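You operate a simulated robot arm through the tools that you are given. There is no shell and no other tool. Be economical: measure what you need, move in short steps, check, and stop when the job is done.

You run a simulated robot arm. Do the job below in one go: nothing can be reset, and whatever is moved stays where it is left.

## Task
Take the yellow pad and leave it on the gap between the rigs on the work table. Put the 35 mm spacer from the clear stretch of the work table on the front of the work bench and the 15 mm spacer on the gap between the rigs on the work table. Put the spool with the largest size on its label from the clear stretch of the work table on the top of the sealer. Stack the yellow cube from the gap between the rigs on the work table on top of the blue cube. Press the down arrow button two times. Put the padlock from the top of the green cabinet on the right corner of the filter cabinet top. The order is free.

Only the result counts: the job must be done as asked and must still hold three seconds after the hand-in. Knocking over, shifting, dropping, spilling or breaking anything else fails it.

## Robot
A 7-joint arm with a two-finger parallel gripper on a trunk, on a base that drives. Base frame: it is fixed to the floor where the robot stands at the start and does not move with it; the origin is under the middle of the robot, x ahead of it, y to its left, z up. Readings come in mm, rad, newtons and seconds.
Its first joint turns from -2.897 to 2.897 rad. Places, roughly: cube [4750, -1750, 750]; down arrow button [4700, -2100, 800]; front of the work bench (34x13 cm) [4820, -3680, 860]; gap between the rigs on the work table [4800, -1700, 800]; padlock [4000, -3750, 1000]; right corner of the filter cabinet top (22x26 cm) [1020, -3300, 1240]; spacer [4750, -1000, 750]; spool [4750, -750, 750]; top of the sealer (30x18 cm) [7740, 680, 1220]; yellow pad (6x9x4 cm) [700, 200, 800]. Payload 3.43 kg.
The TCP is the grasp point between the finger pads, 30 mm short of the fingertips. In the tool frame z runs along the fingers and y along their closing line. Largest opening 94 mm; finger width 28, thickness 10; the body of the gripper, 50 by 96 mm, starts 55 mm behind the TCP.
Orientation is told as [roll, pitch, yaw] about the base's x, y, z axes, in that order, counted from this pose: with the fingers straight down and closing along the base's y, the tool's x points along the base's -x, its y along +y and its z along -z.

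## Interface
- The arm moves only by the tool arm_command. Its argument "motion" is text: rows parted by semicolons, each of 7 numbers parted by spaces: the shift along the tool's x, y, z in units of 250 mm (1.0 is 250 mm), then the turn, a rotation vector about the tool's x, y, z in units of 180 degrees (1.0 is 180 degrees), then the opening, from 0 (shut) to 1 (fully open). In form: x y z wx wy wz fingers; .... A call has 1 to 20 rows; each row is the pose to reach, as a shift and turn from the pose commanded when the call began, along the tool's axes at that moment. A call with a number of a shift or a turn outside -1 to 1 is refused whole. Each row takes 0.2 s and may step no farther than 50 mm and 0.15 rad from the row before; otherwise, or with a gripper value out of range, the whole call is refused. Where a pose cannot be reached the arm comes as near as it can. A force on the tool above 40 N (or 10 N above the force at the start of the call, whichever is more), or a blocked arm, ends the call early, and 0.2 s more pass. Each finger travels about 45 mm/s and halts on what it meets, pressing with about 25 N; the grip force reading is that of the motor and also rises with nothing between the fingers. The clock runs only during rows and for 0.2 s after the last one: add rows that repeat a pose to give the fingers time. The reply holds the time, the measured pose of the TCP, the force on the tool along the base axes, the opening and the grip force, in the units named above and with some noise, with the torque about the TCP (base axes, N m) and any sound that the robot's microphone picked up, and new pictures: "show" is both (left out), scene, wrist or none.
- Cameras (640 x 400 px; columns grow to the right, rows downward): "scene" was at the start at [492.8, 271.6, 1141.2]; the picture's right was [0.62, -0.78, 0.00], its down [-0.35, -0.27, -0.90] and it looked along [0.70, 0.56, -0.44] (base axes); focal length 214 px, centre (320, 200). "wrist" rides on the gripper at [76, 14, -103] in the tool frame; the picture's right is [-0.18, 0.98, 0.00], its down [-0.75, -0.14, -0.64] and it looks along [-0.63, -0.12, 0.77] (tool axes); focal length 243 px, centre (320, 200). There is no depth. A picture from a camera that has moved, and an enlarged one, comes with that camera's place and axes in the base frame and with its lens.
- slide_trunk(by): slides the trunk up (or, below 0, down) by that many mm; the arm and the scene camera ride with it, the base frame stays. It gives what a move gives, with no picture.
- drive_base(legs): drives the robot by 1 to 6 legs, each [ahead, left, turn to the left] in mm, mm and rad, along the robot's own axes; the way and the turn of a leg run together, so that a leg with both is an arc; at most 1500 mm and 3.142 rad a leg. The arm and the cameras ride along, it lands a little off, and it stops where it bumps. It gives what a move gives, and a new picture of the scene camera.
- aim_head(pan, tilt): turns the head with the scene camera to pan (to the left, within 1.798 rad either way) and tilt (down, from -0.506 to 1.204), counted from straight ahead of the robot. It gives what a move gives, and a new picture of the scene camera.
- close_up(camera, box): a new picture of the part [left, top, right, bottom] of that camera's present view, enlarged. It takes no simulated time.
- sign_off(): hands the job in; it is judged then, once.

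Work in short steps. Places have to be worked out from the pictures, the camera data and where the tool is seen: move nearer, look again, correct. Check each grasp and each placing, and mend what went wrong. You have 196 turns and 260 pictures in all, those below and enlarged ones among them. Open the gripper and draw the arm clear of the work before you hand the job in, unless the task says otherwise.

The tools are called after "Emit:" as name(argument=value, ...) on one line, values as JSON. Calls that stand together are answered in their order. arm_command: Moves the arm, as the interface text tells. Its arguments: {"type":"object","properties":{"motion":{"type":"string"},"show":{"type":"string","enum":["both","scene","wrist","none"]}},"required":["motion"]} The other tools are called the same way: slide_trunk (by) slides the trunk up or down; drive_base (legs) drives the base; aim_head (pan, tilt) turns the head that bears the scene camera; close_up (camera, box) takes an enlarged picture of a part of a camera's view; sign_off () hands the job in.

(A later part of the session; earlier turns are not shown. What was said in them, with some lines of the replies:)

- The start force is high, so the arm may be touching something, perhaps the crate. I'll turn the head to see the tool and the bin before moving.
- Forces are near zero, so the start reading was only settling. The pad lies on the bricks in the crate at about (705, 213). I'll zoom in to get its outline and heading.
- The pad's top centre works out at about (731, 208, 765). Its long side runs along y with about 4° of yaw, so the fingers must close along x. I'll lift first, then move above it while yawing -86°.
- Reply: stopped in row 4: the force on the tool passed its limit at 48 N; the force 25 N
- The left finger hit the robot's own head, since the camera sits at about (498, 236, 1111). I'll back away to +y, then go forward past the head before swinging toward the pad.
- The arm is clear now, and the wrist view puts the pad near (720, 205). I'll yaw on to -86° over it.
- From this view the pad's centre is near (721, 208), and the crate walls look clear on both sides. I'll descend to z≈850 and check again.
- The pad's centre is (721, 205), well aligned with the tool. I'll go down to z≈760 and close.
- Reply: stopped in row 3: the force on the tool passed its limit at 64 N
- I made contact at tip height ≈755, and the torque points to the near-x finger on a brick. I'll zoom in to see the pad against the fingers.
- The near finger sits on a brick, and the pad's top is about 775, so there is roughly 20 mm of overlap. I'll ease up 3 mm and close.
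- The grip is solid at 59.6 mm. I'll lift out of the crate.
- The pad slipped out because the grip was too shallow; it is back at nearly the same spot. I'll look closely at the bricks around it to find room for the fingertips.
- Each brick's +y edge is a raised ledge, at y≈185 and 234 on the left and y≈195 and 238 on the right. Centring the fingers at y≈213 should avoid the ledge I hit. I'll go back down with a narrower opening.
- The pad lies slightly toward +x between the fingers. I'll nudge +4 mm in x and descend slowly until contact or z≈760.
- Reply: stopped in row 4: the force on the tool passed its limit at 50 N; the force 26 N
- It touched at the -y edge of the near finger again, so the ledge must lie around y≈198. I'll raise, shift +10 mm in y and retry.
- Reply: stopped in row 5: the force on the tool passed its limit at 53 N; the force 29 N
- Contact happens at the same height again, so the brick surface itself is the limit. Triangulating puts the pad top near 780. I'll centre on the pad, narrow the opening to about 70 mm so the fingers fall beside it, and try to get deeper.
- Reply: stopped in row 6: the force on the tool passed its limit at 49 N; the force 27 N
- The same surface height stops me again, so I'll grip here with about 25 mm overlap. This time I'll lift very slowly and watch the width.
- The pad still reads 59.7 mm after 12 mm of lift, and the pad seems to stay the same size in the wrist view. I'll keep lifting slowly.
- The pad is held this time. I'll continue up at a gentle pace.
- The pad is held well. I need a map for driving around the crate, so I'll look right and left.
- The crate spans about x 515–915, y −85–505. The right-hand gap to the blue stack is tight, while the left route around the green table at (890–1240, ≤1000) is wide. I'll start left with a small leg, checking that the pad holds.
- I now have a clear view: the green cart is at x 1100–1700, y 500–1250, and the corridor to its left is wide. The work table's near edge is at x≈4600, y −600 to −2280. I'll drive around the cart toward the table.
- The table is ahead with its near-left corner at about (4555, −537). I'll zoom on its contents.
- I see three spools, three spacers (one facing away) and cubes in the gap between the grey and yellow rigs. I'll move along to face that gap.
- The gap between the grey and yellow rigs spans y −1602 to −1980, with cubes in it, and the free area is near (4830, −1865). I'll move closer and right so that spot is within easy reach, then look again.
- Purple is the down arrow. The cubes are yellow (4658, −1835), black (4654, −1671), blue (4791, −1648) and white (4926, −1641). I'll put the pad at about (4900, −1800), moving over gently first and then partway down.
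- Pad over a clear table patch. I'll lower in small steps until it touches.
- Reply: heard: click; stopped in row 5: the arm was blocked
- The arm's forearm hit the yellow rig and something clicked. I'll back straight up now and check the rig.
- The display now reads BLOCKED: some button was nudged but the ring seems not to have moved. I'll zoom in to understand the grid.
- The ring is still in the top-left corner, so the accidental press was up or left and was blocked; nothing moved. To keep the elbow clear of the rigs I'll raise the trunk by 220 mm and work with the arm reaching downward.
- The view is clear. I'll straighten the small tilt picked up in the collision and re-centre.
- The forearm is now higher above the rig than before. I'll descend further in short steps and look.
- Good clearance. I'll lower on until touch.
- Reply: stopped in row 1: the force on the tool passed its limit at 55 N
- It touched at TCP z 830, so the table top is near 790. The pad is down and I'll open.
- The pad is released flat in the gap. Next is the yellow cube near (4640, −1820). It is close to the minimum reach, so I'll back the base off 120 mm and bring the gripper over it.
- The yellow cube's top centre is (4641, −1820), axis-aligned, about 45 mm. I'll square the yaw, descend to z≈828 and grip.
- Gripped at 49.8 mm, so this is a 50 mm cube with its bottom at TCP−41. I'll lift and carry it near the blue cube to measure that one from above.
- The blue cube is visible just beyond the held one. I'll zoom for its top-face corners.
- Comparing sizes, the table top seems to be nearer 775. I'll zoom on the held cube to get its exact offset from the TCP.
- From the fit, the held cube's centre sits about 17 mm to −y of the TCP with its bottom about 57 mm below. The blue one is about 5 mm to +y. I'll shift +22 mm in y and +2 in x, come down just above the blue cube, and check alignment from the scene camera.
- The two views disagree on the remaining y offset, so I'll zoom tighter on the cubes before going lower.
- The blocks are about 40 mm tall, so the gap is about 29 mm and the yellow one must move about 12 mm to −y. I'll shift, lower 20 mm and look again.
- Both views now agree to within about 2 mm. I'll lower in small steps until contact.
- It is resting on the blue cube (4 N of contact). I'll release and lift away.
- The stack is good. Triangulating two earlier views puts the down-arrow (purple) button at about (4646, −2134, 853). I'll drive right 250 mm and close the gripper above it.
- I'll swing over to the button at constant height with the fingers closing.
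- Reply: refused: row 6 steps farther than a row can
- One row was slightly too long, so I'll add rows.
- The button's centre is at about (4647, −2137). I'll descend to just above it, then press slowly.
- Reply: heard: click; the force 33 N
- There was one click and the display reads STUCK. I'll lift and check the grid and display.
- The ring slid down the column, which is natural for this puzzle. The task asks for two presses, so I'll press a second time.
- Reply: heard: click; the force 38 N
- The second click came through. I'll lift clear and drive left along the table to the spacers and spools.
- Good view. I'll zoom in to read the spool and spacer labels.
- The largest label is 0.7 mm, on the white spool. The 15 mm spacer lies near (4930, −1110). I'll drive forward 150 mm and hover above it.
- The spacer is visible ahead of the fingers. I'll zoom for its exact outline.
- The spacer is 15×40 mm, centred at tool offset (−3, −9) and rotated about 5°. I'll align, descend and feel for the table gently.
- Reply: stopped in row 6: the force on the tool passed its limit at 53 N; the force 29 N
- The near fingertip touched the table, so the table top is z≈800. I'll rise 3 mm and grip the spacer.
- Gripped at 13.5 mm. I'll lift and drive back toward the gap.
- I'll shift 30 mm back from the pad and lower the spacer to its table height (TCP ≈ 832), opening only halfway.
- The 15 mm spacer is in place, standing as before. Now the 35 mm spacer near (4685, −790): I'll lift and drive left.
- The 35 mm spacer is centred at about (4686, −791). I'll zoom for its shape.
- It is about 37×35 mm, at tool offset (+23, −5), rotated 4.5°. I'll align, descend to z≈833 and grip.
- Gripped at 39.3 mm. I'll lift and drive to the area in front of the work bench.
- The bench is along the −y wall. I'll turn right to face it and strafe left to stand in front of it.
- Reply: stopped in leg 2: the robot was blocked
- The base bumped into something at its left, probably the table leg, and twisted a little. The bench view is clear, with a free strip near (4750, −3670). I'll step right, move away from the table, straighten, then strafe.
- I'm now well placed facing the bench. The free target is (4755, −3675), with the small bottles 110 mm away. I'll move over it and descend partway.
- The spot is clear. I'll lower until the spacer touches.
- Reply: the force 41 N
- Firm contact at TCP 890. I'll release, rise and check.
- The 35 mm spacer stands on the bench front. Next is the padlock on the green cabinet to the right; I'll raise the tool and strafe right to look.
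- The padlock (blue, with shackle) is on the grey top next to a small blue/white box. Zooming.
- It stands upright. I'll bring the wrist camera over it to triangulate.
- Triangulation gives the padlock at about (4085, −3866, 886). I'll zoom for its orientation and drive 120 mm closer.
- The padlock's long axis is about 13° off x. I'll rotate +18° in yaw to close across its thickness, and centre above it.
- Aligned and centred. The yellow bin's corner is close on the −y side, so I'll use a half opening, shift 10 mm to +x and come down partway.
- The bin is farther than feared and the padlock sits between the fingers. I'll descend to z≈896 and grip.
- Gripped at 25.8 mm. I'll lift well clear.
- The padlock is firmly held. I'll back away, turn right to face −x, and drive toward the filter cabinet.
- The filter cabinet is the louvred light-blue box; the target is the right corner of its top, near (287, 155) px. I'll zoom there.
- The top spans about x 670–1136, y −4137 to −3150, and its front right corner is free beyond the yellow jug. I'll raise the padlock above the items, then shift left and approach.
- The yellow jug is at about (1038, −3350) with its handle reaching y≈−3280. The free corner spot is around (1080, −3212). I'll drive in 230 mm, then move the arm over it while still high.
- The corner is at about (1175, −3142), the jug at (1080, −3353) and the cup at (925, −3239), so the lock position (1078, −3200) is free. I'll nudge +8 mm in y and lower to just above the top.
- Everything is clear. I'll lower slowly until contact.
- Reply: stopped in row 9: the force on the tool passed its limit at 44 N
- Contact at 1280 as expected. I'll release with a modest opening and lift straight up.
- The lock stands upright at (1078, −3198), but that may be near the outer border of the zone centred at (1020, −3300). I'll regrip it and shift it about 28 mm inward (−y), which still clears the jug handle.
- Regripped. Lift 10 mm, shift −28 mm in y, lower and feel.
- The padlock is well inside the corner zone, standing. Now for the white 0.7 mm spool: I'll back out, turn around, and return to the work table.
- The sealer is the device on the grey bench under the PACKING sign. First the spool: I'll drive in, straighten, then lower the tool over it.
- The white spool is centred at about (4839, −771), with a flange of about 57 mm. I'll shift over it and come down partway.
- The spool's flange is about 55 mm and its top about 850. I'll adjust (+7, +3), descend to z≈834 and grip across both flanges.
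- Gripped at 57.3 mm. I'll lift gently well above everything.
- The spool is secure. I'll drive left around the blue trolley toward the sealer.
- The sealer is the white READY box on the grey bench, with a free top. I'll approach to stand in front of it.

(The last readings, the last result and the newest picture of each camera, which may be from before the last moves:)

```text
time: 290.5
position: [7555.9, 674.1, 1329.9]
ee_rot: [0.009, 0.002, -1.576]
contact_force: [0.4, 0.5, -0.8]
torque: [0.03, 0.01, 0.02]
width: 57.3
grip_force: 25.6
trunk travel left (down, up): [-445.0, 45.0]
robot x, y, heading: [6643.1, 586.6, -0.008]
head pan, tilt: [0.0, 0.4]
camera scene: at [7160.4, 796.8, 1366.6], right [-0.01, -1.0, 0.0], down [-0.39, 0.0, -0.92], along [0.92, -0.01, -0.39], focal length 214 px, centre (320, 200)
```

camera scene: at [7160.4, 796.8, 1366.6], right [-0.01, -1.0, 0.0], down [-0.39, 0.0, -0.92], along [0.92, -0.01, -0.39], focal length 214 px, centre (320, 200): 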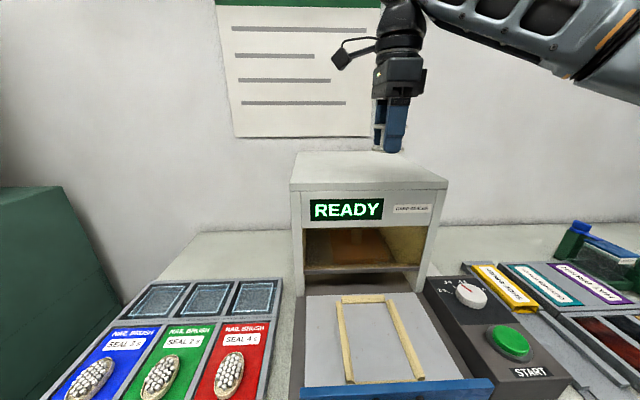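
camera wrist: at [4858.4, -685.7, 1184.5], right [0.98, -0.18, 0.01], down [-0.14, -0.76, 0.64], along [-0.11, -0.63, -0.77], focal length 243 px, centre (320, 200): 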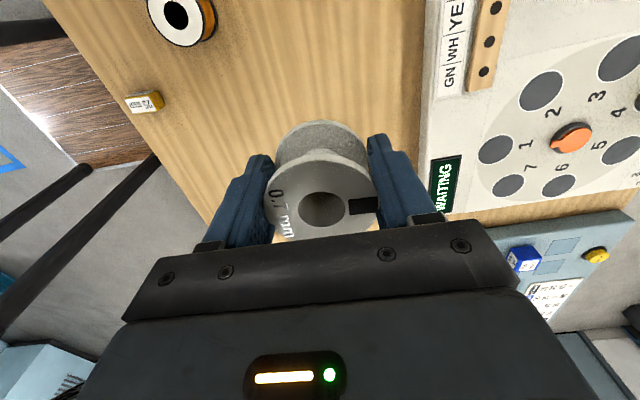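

The sealer top spans about x 7575–7820, centred on y≈690. I'll drive 140 mm closer and check from the wrist camera.

Emit:
drive_base(legs=[[140, 0, 0.008]])

Emit:
arm_command(motion="0.03 0.06 0 0 0 0 0; 0.05 0.12 0 0 0 0 0; 0.05 0.12 0 0 0 0 0", show="both")

```text
time: 291.8
position: [7697.4, 682.1, 1329.9]
ee_rot: [0.009, 0.004, -1.571]
contact_force: [-0.2, -0.2, 0.2]
torque: [-0.02, 0.03, 0.0]
width: 57.1
grip_force: 25.0
trunk travel left (down, up): [-445.0, 45.0]
robot x, y, heading: [6786.6, 583.3, -0.001]
head pan, tilt: [0.0, 0.4]
camera scene: at [7300.4, 800.3, 1366.6], right [0.0, -1.0, 0.0], down [-0.39, 0.0, -0.92], along [0.92, 0.0, -0.39], focal length 214 px, centre (320, 200)
```

scene: 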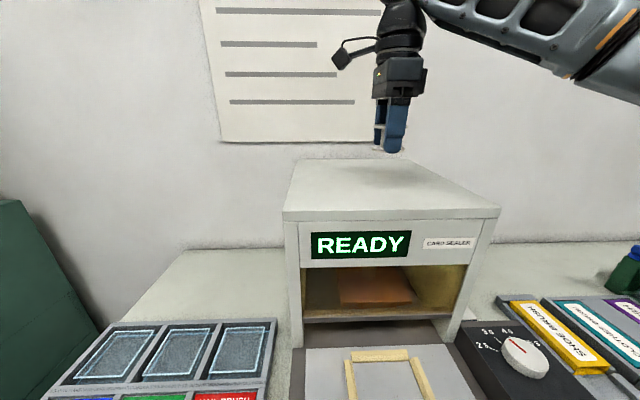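

```text
time: 292.6
position: [7727.0, 693.4, 1330.3]
ee_rot: [0.009, 0.003, -1.571]
contact_force: [0.3, 0.4, -1.3]
torque: [-0.01, 0.0, -0.03]
width: 57.0
grip_force: 24.6
trunk travel left (down, up): [-445.0, 45.0]
robot x, y, heading: [6787.5, 587.6, -0.002]
head pan, tilt: [0.0, 0.4]
camera scene: at [7300.6, 800.4, 1366.5], right [0.0, -1.0, 0.0], down [-0.39, 0.0, -0.92], along [0.92, 0.0, -0.39], focal length 214 px, centre (320, 200)
camera wrist: at [7740.6, 769.5, 1432.6], right [0.98, -0.18, 0.01], down [-0.15, -0.76, 0.64], along [-0.11, -0.63, -0.77], focal length 243 px, centre (320, 200)
```

scene: 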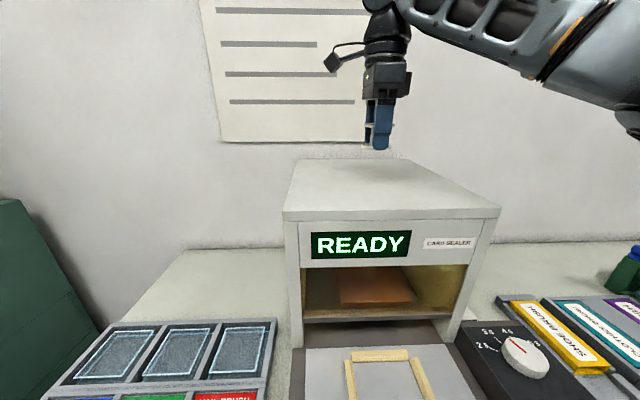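
wrist: 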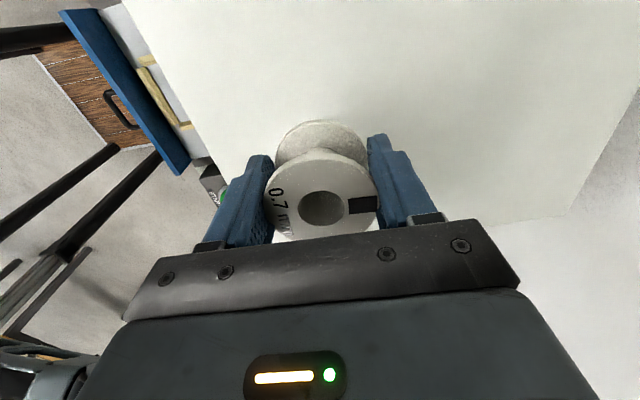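

The spool is over the middle of the sealer's flat top. I'll lower until contact, expected near TCP 1252.

Emit:
arm_command(motion="0 0 0.08 0 0 0 0; 0 0 0.16 0 0 0 0; 0 0 0.22 0 0 0 0; 0 0 0.25 0 0 0 0; 0 0 0.265 0 0 0 0; 0 0 0.275 0 0 0 0; 0 0 0.285 0 0 0 0; 0 0 0.295 0 0 0 0; 0 0 0.305 0 0 0 0; 0 0 0.315 0 0 0 0; 0 0 0.325 0 0 0 0; 0 0 0.335 0 0 0 0", show="none")

```text
time: 295.2
position: [7728.5, 693.5, 1250.8]
ee_rot: [0.014, 0.006, -1.571]
contact_force: [10.6, 0.2, 33.9]
torque: [-0.26, 0.78, 0.1]
width: 57.1
grip_force: 24.8
trunk travel left (down, up): [-445.0, 45.0]
robot x, y, heading: [6784.7, 589.6, 0.003]
head pan, tilt: [0.0, 0.4]
```

It is resting on the top at 1251. I'll ease up slightly, release and rise.

Emit:
arm_command(motion="0 0 -0.012 0 0 0 0; 0 0 -0.012 0 0 0 0.75; 0 0 -0.012 0 0 0 1; 0 0 -0.012 0 0 0 1; 0 0 -0.08 0 0 0 1; 0 0 -0.2 0 0 0 1; 0 0 -0.36 0 0 0 1; 0 0 -0.52 0 0 0 1; 0 0 -0.7 0 0 0 1", show="both")

```text
time: 296.1
position: [7730.2, 693.1, 1250.6]
ee_rot: [0.016, 0.006, -1.57]
contact_force: [2.5, -0.8, 4.3]
torque: [-0.07, 0.14, 0.04]
width: 91.9
grip_force: 0.0
trunk travel left (down, up): [-445.0, 45.0]
robot x, y, heading: [6788.1, 588.9, -0.001]
head pan, tilt: [0.0, 0.4]
stopped in row 4: the force on the tool passed its limit at 47 N (the readings are from after the stop); the commanded pose is now the measured one
camera scene: at [7300.9, 800.3, 1365.9], right [0.0, -1.0, 0.0], down [-0.39, 0.0, -0.92], along [0.92, 0.0, -0.39], focal length 214 px, centre (320, 200)
camera wrist: at [7742.6, 769.6, 1353.8], right [0.98, -0.18, 0.01], down [-0.15, -0.76, 0.64], along [-0.11, -0.63, -0.77], focal length 243 px, centre (320, 200)
```

scene: 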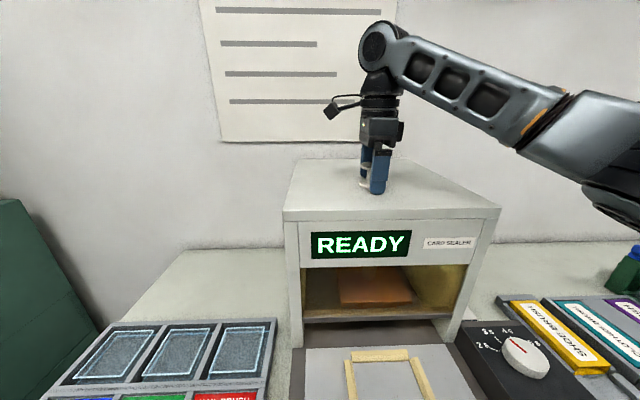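
wrist: 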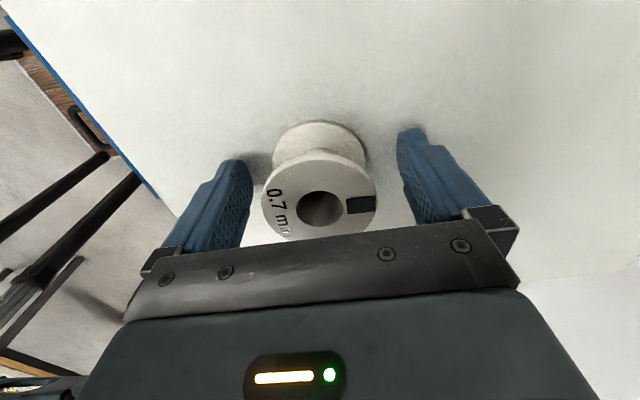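

The spool is released and standing; the fingertips are brushing the surface. I'll rise straight up.

Emit:
arm_command(motion="0 0 -0.03 0 0 0 1; 0 0 -0.1 0 0 0 1; 0 0 -0.24 0 0 0 1; 0 0 -0.4 0 0 0 1; 0 0 -0.56 0 0 0 1; 0 0 -0.7 0 0 0 1", show="both")

```text
time: 297.5
position: [7725.5, 692.1, 1426.0]
ee_rot: [0.012, 0.005, -1.572]
contact_force: [-0.2, -0.5, -1.0]
torque: [0.04, -0.03, -0.03]
width: 94.5
grip_force: 0.0
trunk travel left (down, up): [-445.0, 45.0]
robot x, y, heading: [6788.0, 586.8, 0.004]
head pan, tilt: [0.0, 0.4]
camera scene: at [7301.0, 800.1, 1366.4], right [0.0, -1.0, 0.0], down [-0.39, 0.0, -0.92], along [0.92, 0.0, -0.39], focal length 214 px, centre (320, 200)
camera wrist: at [7738.4, 768.5, 1528.6], right [0.98, -0.19, 0.01], down [-0.15, -0.76, 0.64], along [-0.11, -0.63, -0.77], focal length 243 px, centre (320, 200)
```

scene: 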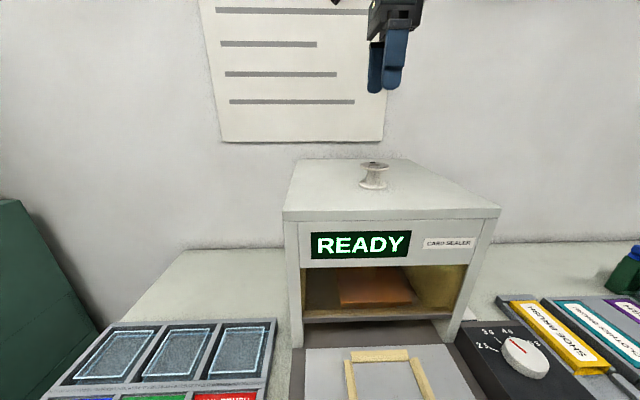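
wrist: 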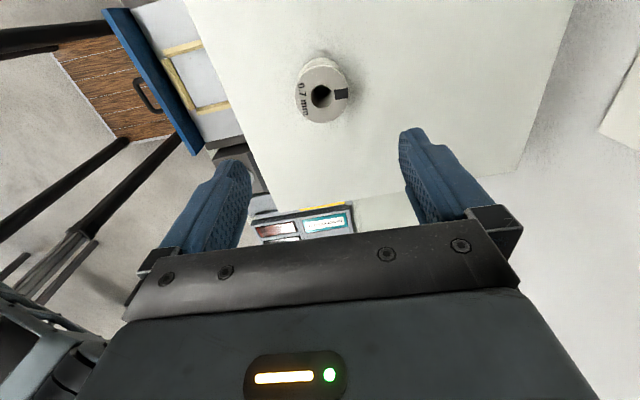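

The spool stands on the sealer. Before handing in, I'll back off and look once more at the work table to confirm that the stack, pad and 15 mm spacer are undisturbed.

Emit:
drive_base(legs=[[-500, 0, 0], [-400, -900, -1.2], [0, 0, -1.2]])

Emit:
aim_head(pan=0.0, tilt=0.4)

```text
time: 306.1
position: [5799.7, -808.3, 1424.9]
ee_rot: [0.014, 0.003, -2.931]
contact_force: [-0.7, -0.6, 0.8]
torque: [0.0, 0.0, 0.03]
width: 94.0
grip_force: 0.0
trunk travel left (down, up): [-445.0, 45.0]
robot x, y, heading: [5496.2, 87.1, -1.358]
head pan, tilt: [0.0, 0.4]
stopped in leg 3: the robot was blocked; the commanded pose is now the measured one
camera scene: at [5814.0, -372.2, 1366.6], right [-0.98, -0.21, 0.0], down [-0.08, 0.38, -0.92], along [0.19, -0.9, -0.39], focal length 214 px, centre (320, 200)
```

scene: 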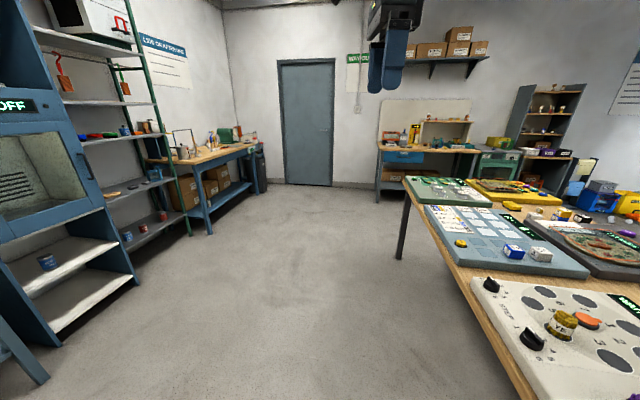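

```text
time: 306.7
position: [5798.6, -807.9, 1425.5]
ee_rot: [0.017, 0.005, -2.931]
contact_force: [0.4, -0.5, -0.6]
torque: [-0.03, 0.02, -0.02]
width: 94.2
grip_force: 0.1
trunk travel left (down, up): [-445.0, 45.0]
robot x, y, heading: [5496.1, 88.0, -1.363]
head pan, tilt: [0.0, 0.4]
camera scene: at [5814.1, -372.2, 1366.5], right [-0.98, -0.21, 0.0], down [-0.08, 0.38, -0.92], along [0.19, -0.9, -0.39], focal length 214 px, centre (320, 200)
```

scene: 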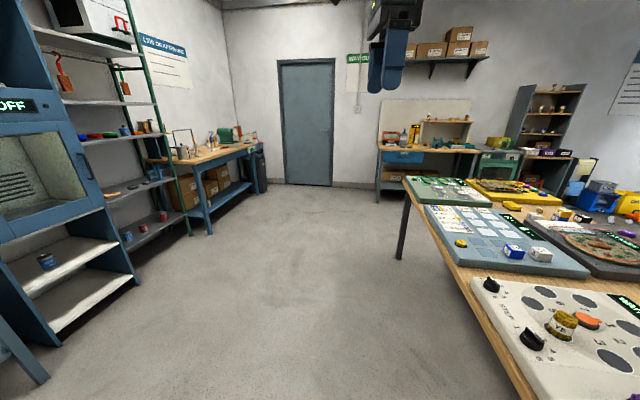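

The turn stopped on a bump, possibly the blue trolley. I'll step away, turn, and inspect both the trolley and the table.

Emit:
drive_base(legs=[[100, 450, 0], [0, 0, -1.2]])

Emit:
aim_head(pan=-1.0, tilt=0.5)

```text
time: 312.5
position: [5227.4, -525.6, 1425.8]
ee_rot: [0.015, 0.005, 2.153]
contact_force: [0.4, 0.3, 0.2]
torque: [0.03, 0.0, -0.01]
width: 94.0
grip_force: 0.1
trunk travel left (down, up): [-445.0, 45.0]
robot x, y, heading: [5951.3, 74.9, -2.562]
head pan, tilt: [0.0, 0.4]
camera scene: at [5639.0, -382.6, 1366.5], right [-0.55, 0.83, 0.0], down [0.33, 0.21, -0.92], along [-0.77, -0.51, -0.39], focal length 214 px, centre (320, 200)
```

scene: 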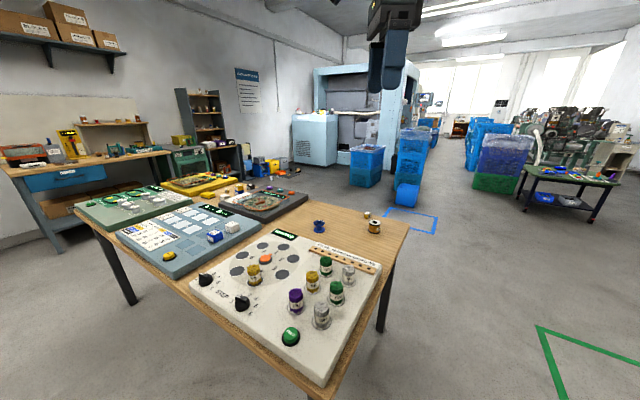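

```text
time: 313.8
position: [5226.8, -524.4, 1426.1]
ee_rot: [0.014, 0.002, 2.154]
contact_force: [0.6, 0.2, -0.5]
torque: [0.02, 0.0, 0.01]
width: 94.1
grip_force: 0.1
trunk travel left (down, up): [-445.0, 45.0]
robot x, y, heading: [5951.5, 81.2, -2.561]
head pan, tilt: [-1.0, 0.499]
camera scene: at [5633.1, -294.7, 1357.4], right [0.4, 0.91, 0.0], down [0.44, -0.19, -0.88], along [-0.8, 0.36, -0.48], focal length 214 px, centre (320, 200)
```

scene: 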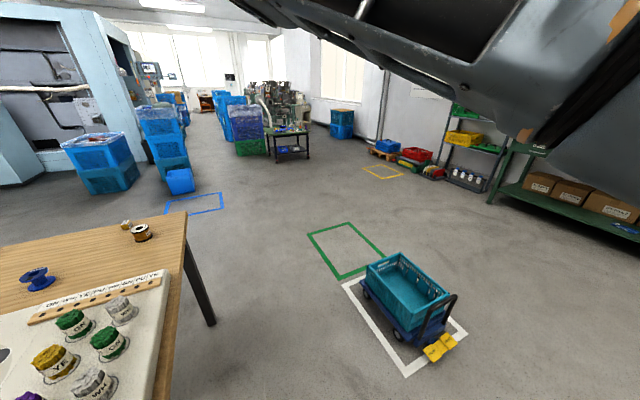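

The table is undisturbed from here. I'll zoom on the trolley to see if its place relative to its white frame changed, and on the gap items.

Emit:
close_up(camera="scene", box=[320, 230, 500, 390])

Emit:
aim_head(pan=0.25, tilt=0.45)

```text
2.50 times, centred on (410, 310) of scene
camera zoom: at [5633.1, -294.7, 1357.4], right [0.4, 0.91, 0.0], down [0.44, -0.19, -0.88], along [-0.8, 0.36, -0.48], focal length 536 px, centre (95, -75)
```

zoom: 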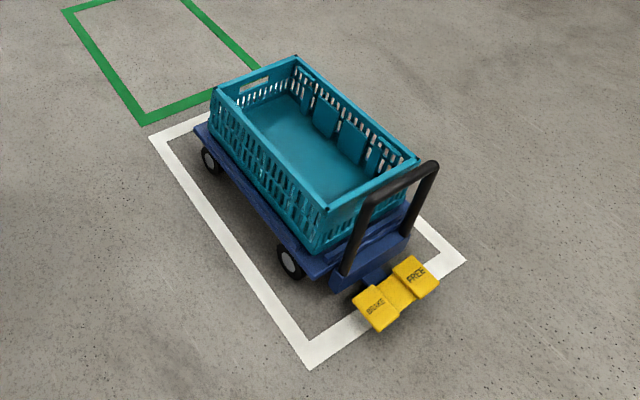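

```text
time: 315.2
position: [5228.8, -525.6, 1426.7]
ee_rot: [0.013, 0.003, 2.153]
contact_force: [-0.1, -0.3, 0.4]
torque: [0.03, 0.03, 0.04]
width: 93.9
grip_force: 0.2
trunk travel left (down, up): [-445.0, 45.0]
robot x, y, heading: [5954.3, 78.5, -2.557]
head pan, tilt: [0.25, 0.45]
camera scene: at [5654.4, -399.5, 1361.9], right [-0.74, 0.67, 0.0], down [0.29, 0.32, -0.9], along [-0.61, -0.67, -0.44], focal length 214 px, centre (320, 200)
```

scene: 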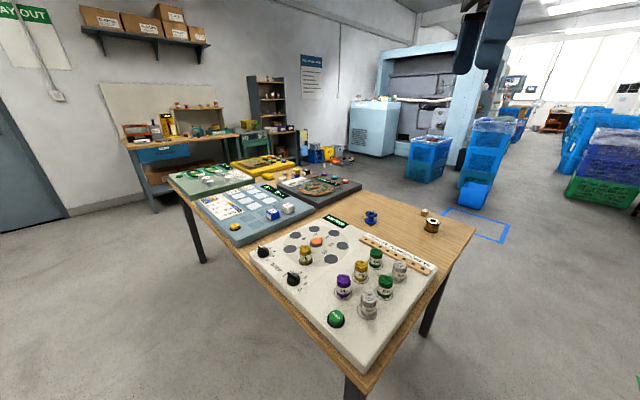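

The trolley sits unchanged relative to its frame (wheel-to-corner distances match the earlier views). I'll zoom on the gap items.

Emit:
close_up(camera="scene", box=[160, 140, 380, 260])

Emit:
close_up(camera="scene", box=[220, 150, 340, 210])

```text
2.91 times, centred on (270, 200) of scene
camera zoom: at [5654.4, -399.5, 1361.9], right [-0.74, 0.67, 0.0], down [0.29, 0.32, -0.9], along [-0.61, -0.67, -0.44], focal length 624 px, centre (466, 200)
```

zoom: 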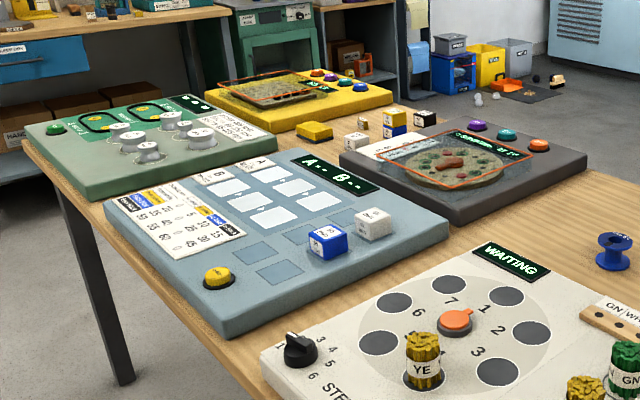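

```text
5.33 times, centred on (280, 180) of scene
camera zoom: at [5654.4, -399.5, 1361.9], right [-0.74, 0.67, 0.0], down [0.29, 0.32, -0.9], along [-0.61, -0.67, -0.44], focal length 1144 px, centre (533, 307)
```

zoom: 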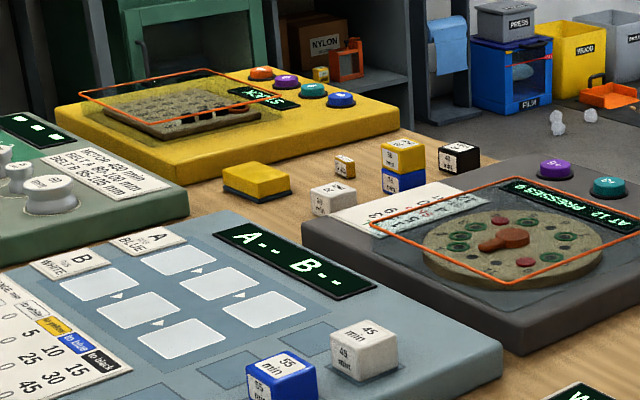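

Everything holds: the yellow cube is on the blue one, the pad and 15 mm spacer are in the gap, the gripper is open and the arm is clear. Handing in.

Emit:
sign_off()

```text
The job is handed in.
```

I did every item on the list and handed the job in; the result of the judging has not come back.

- **Yellow pad:** it lies in the gap between the rigs.
- **Spacers:** the 15 mm one is in the gap and the 35 mm one is on the front of the work bench.
- **Spool:** the 0.7 mm spool, the largest label, stands on top of the sealer.
- **Cubes:** the yellow cube is stacked on the blue one.
- **Down arrow:** I pressed it twice and heard a click each time.
- **Padlock:** it stands on the right corner of the filter cabinet top.

Three things went wrong along the way:

- **Stray button press:** early on, the forearm touched the yellow rig and pressed one button that was not the down arrow. It showed BLOCKED and nothing moved.
- **Table-side bump:** the base bumped something beside the work table, probably its corner leg. The later views of the table show nothing out of place.
- **Bump by the trolley:** near the end, the base bumped something beside the blue trolley. Against its white floor frame the trolley has not moved; I could not check its brake pedal.
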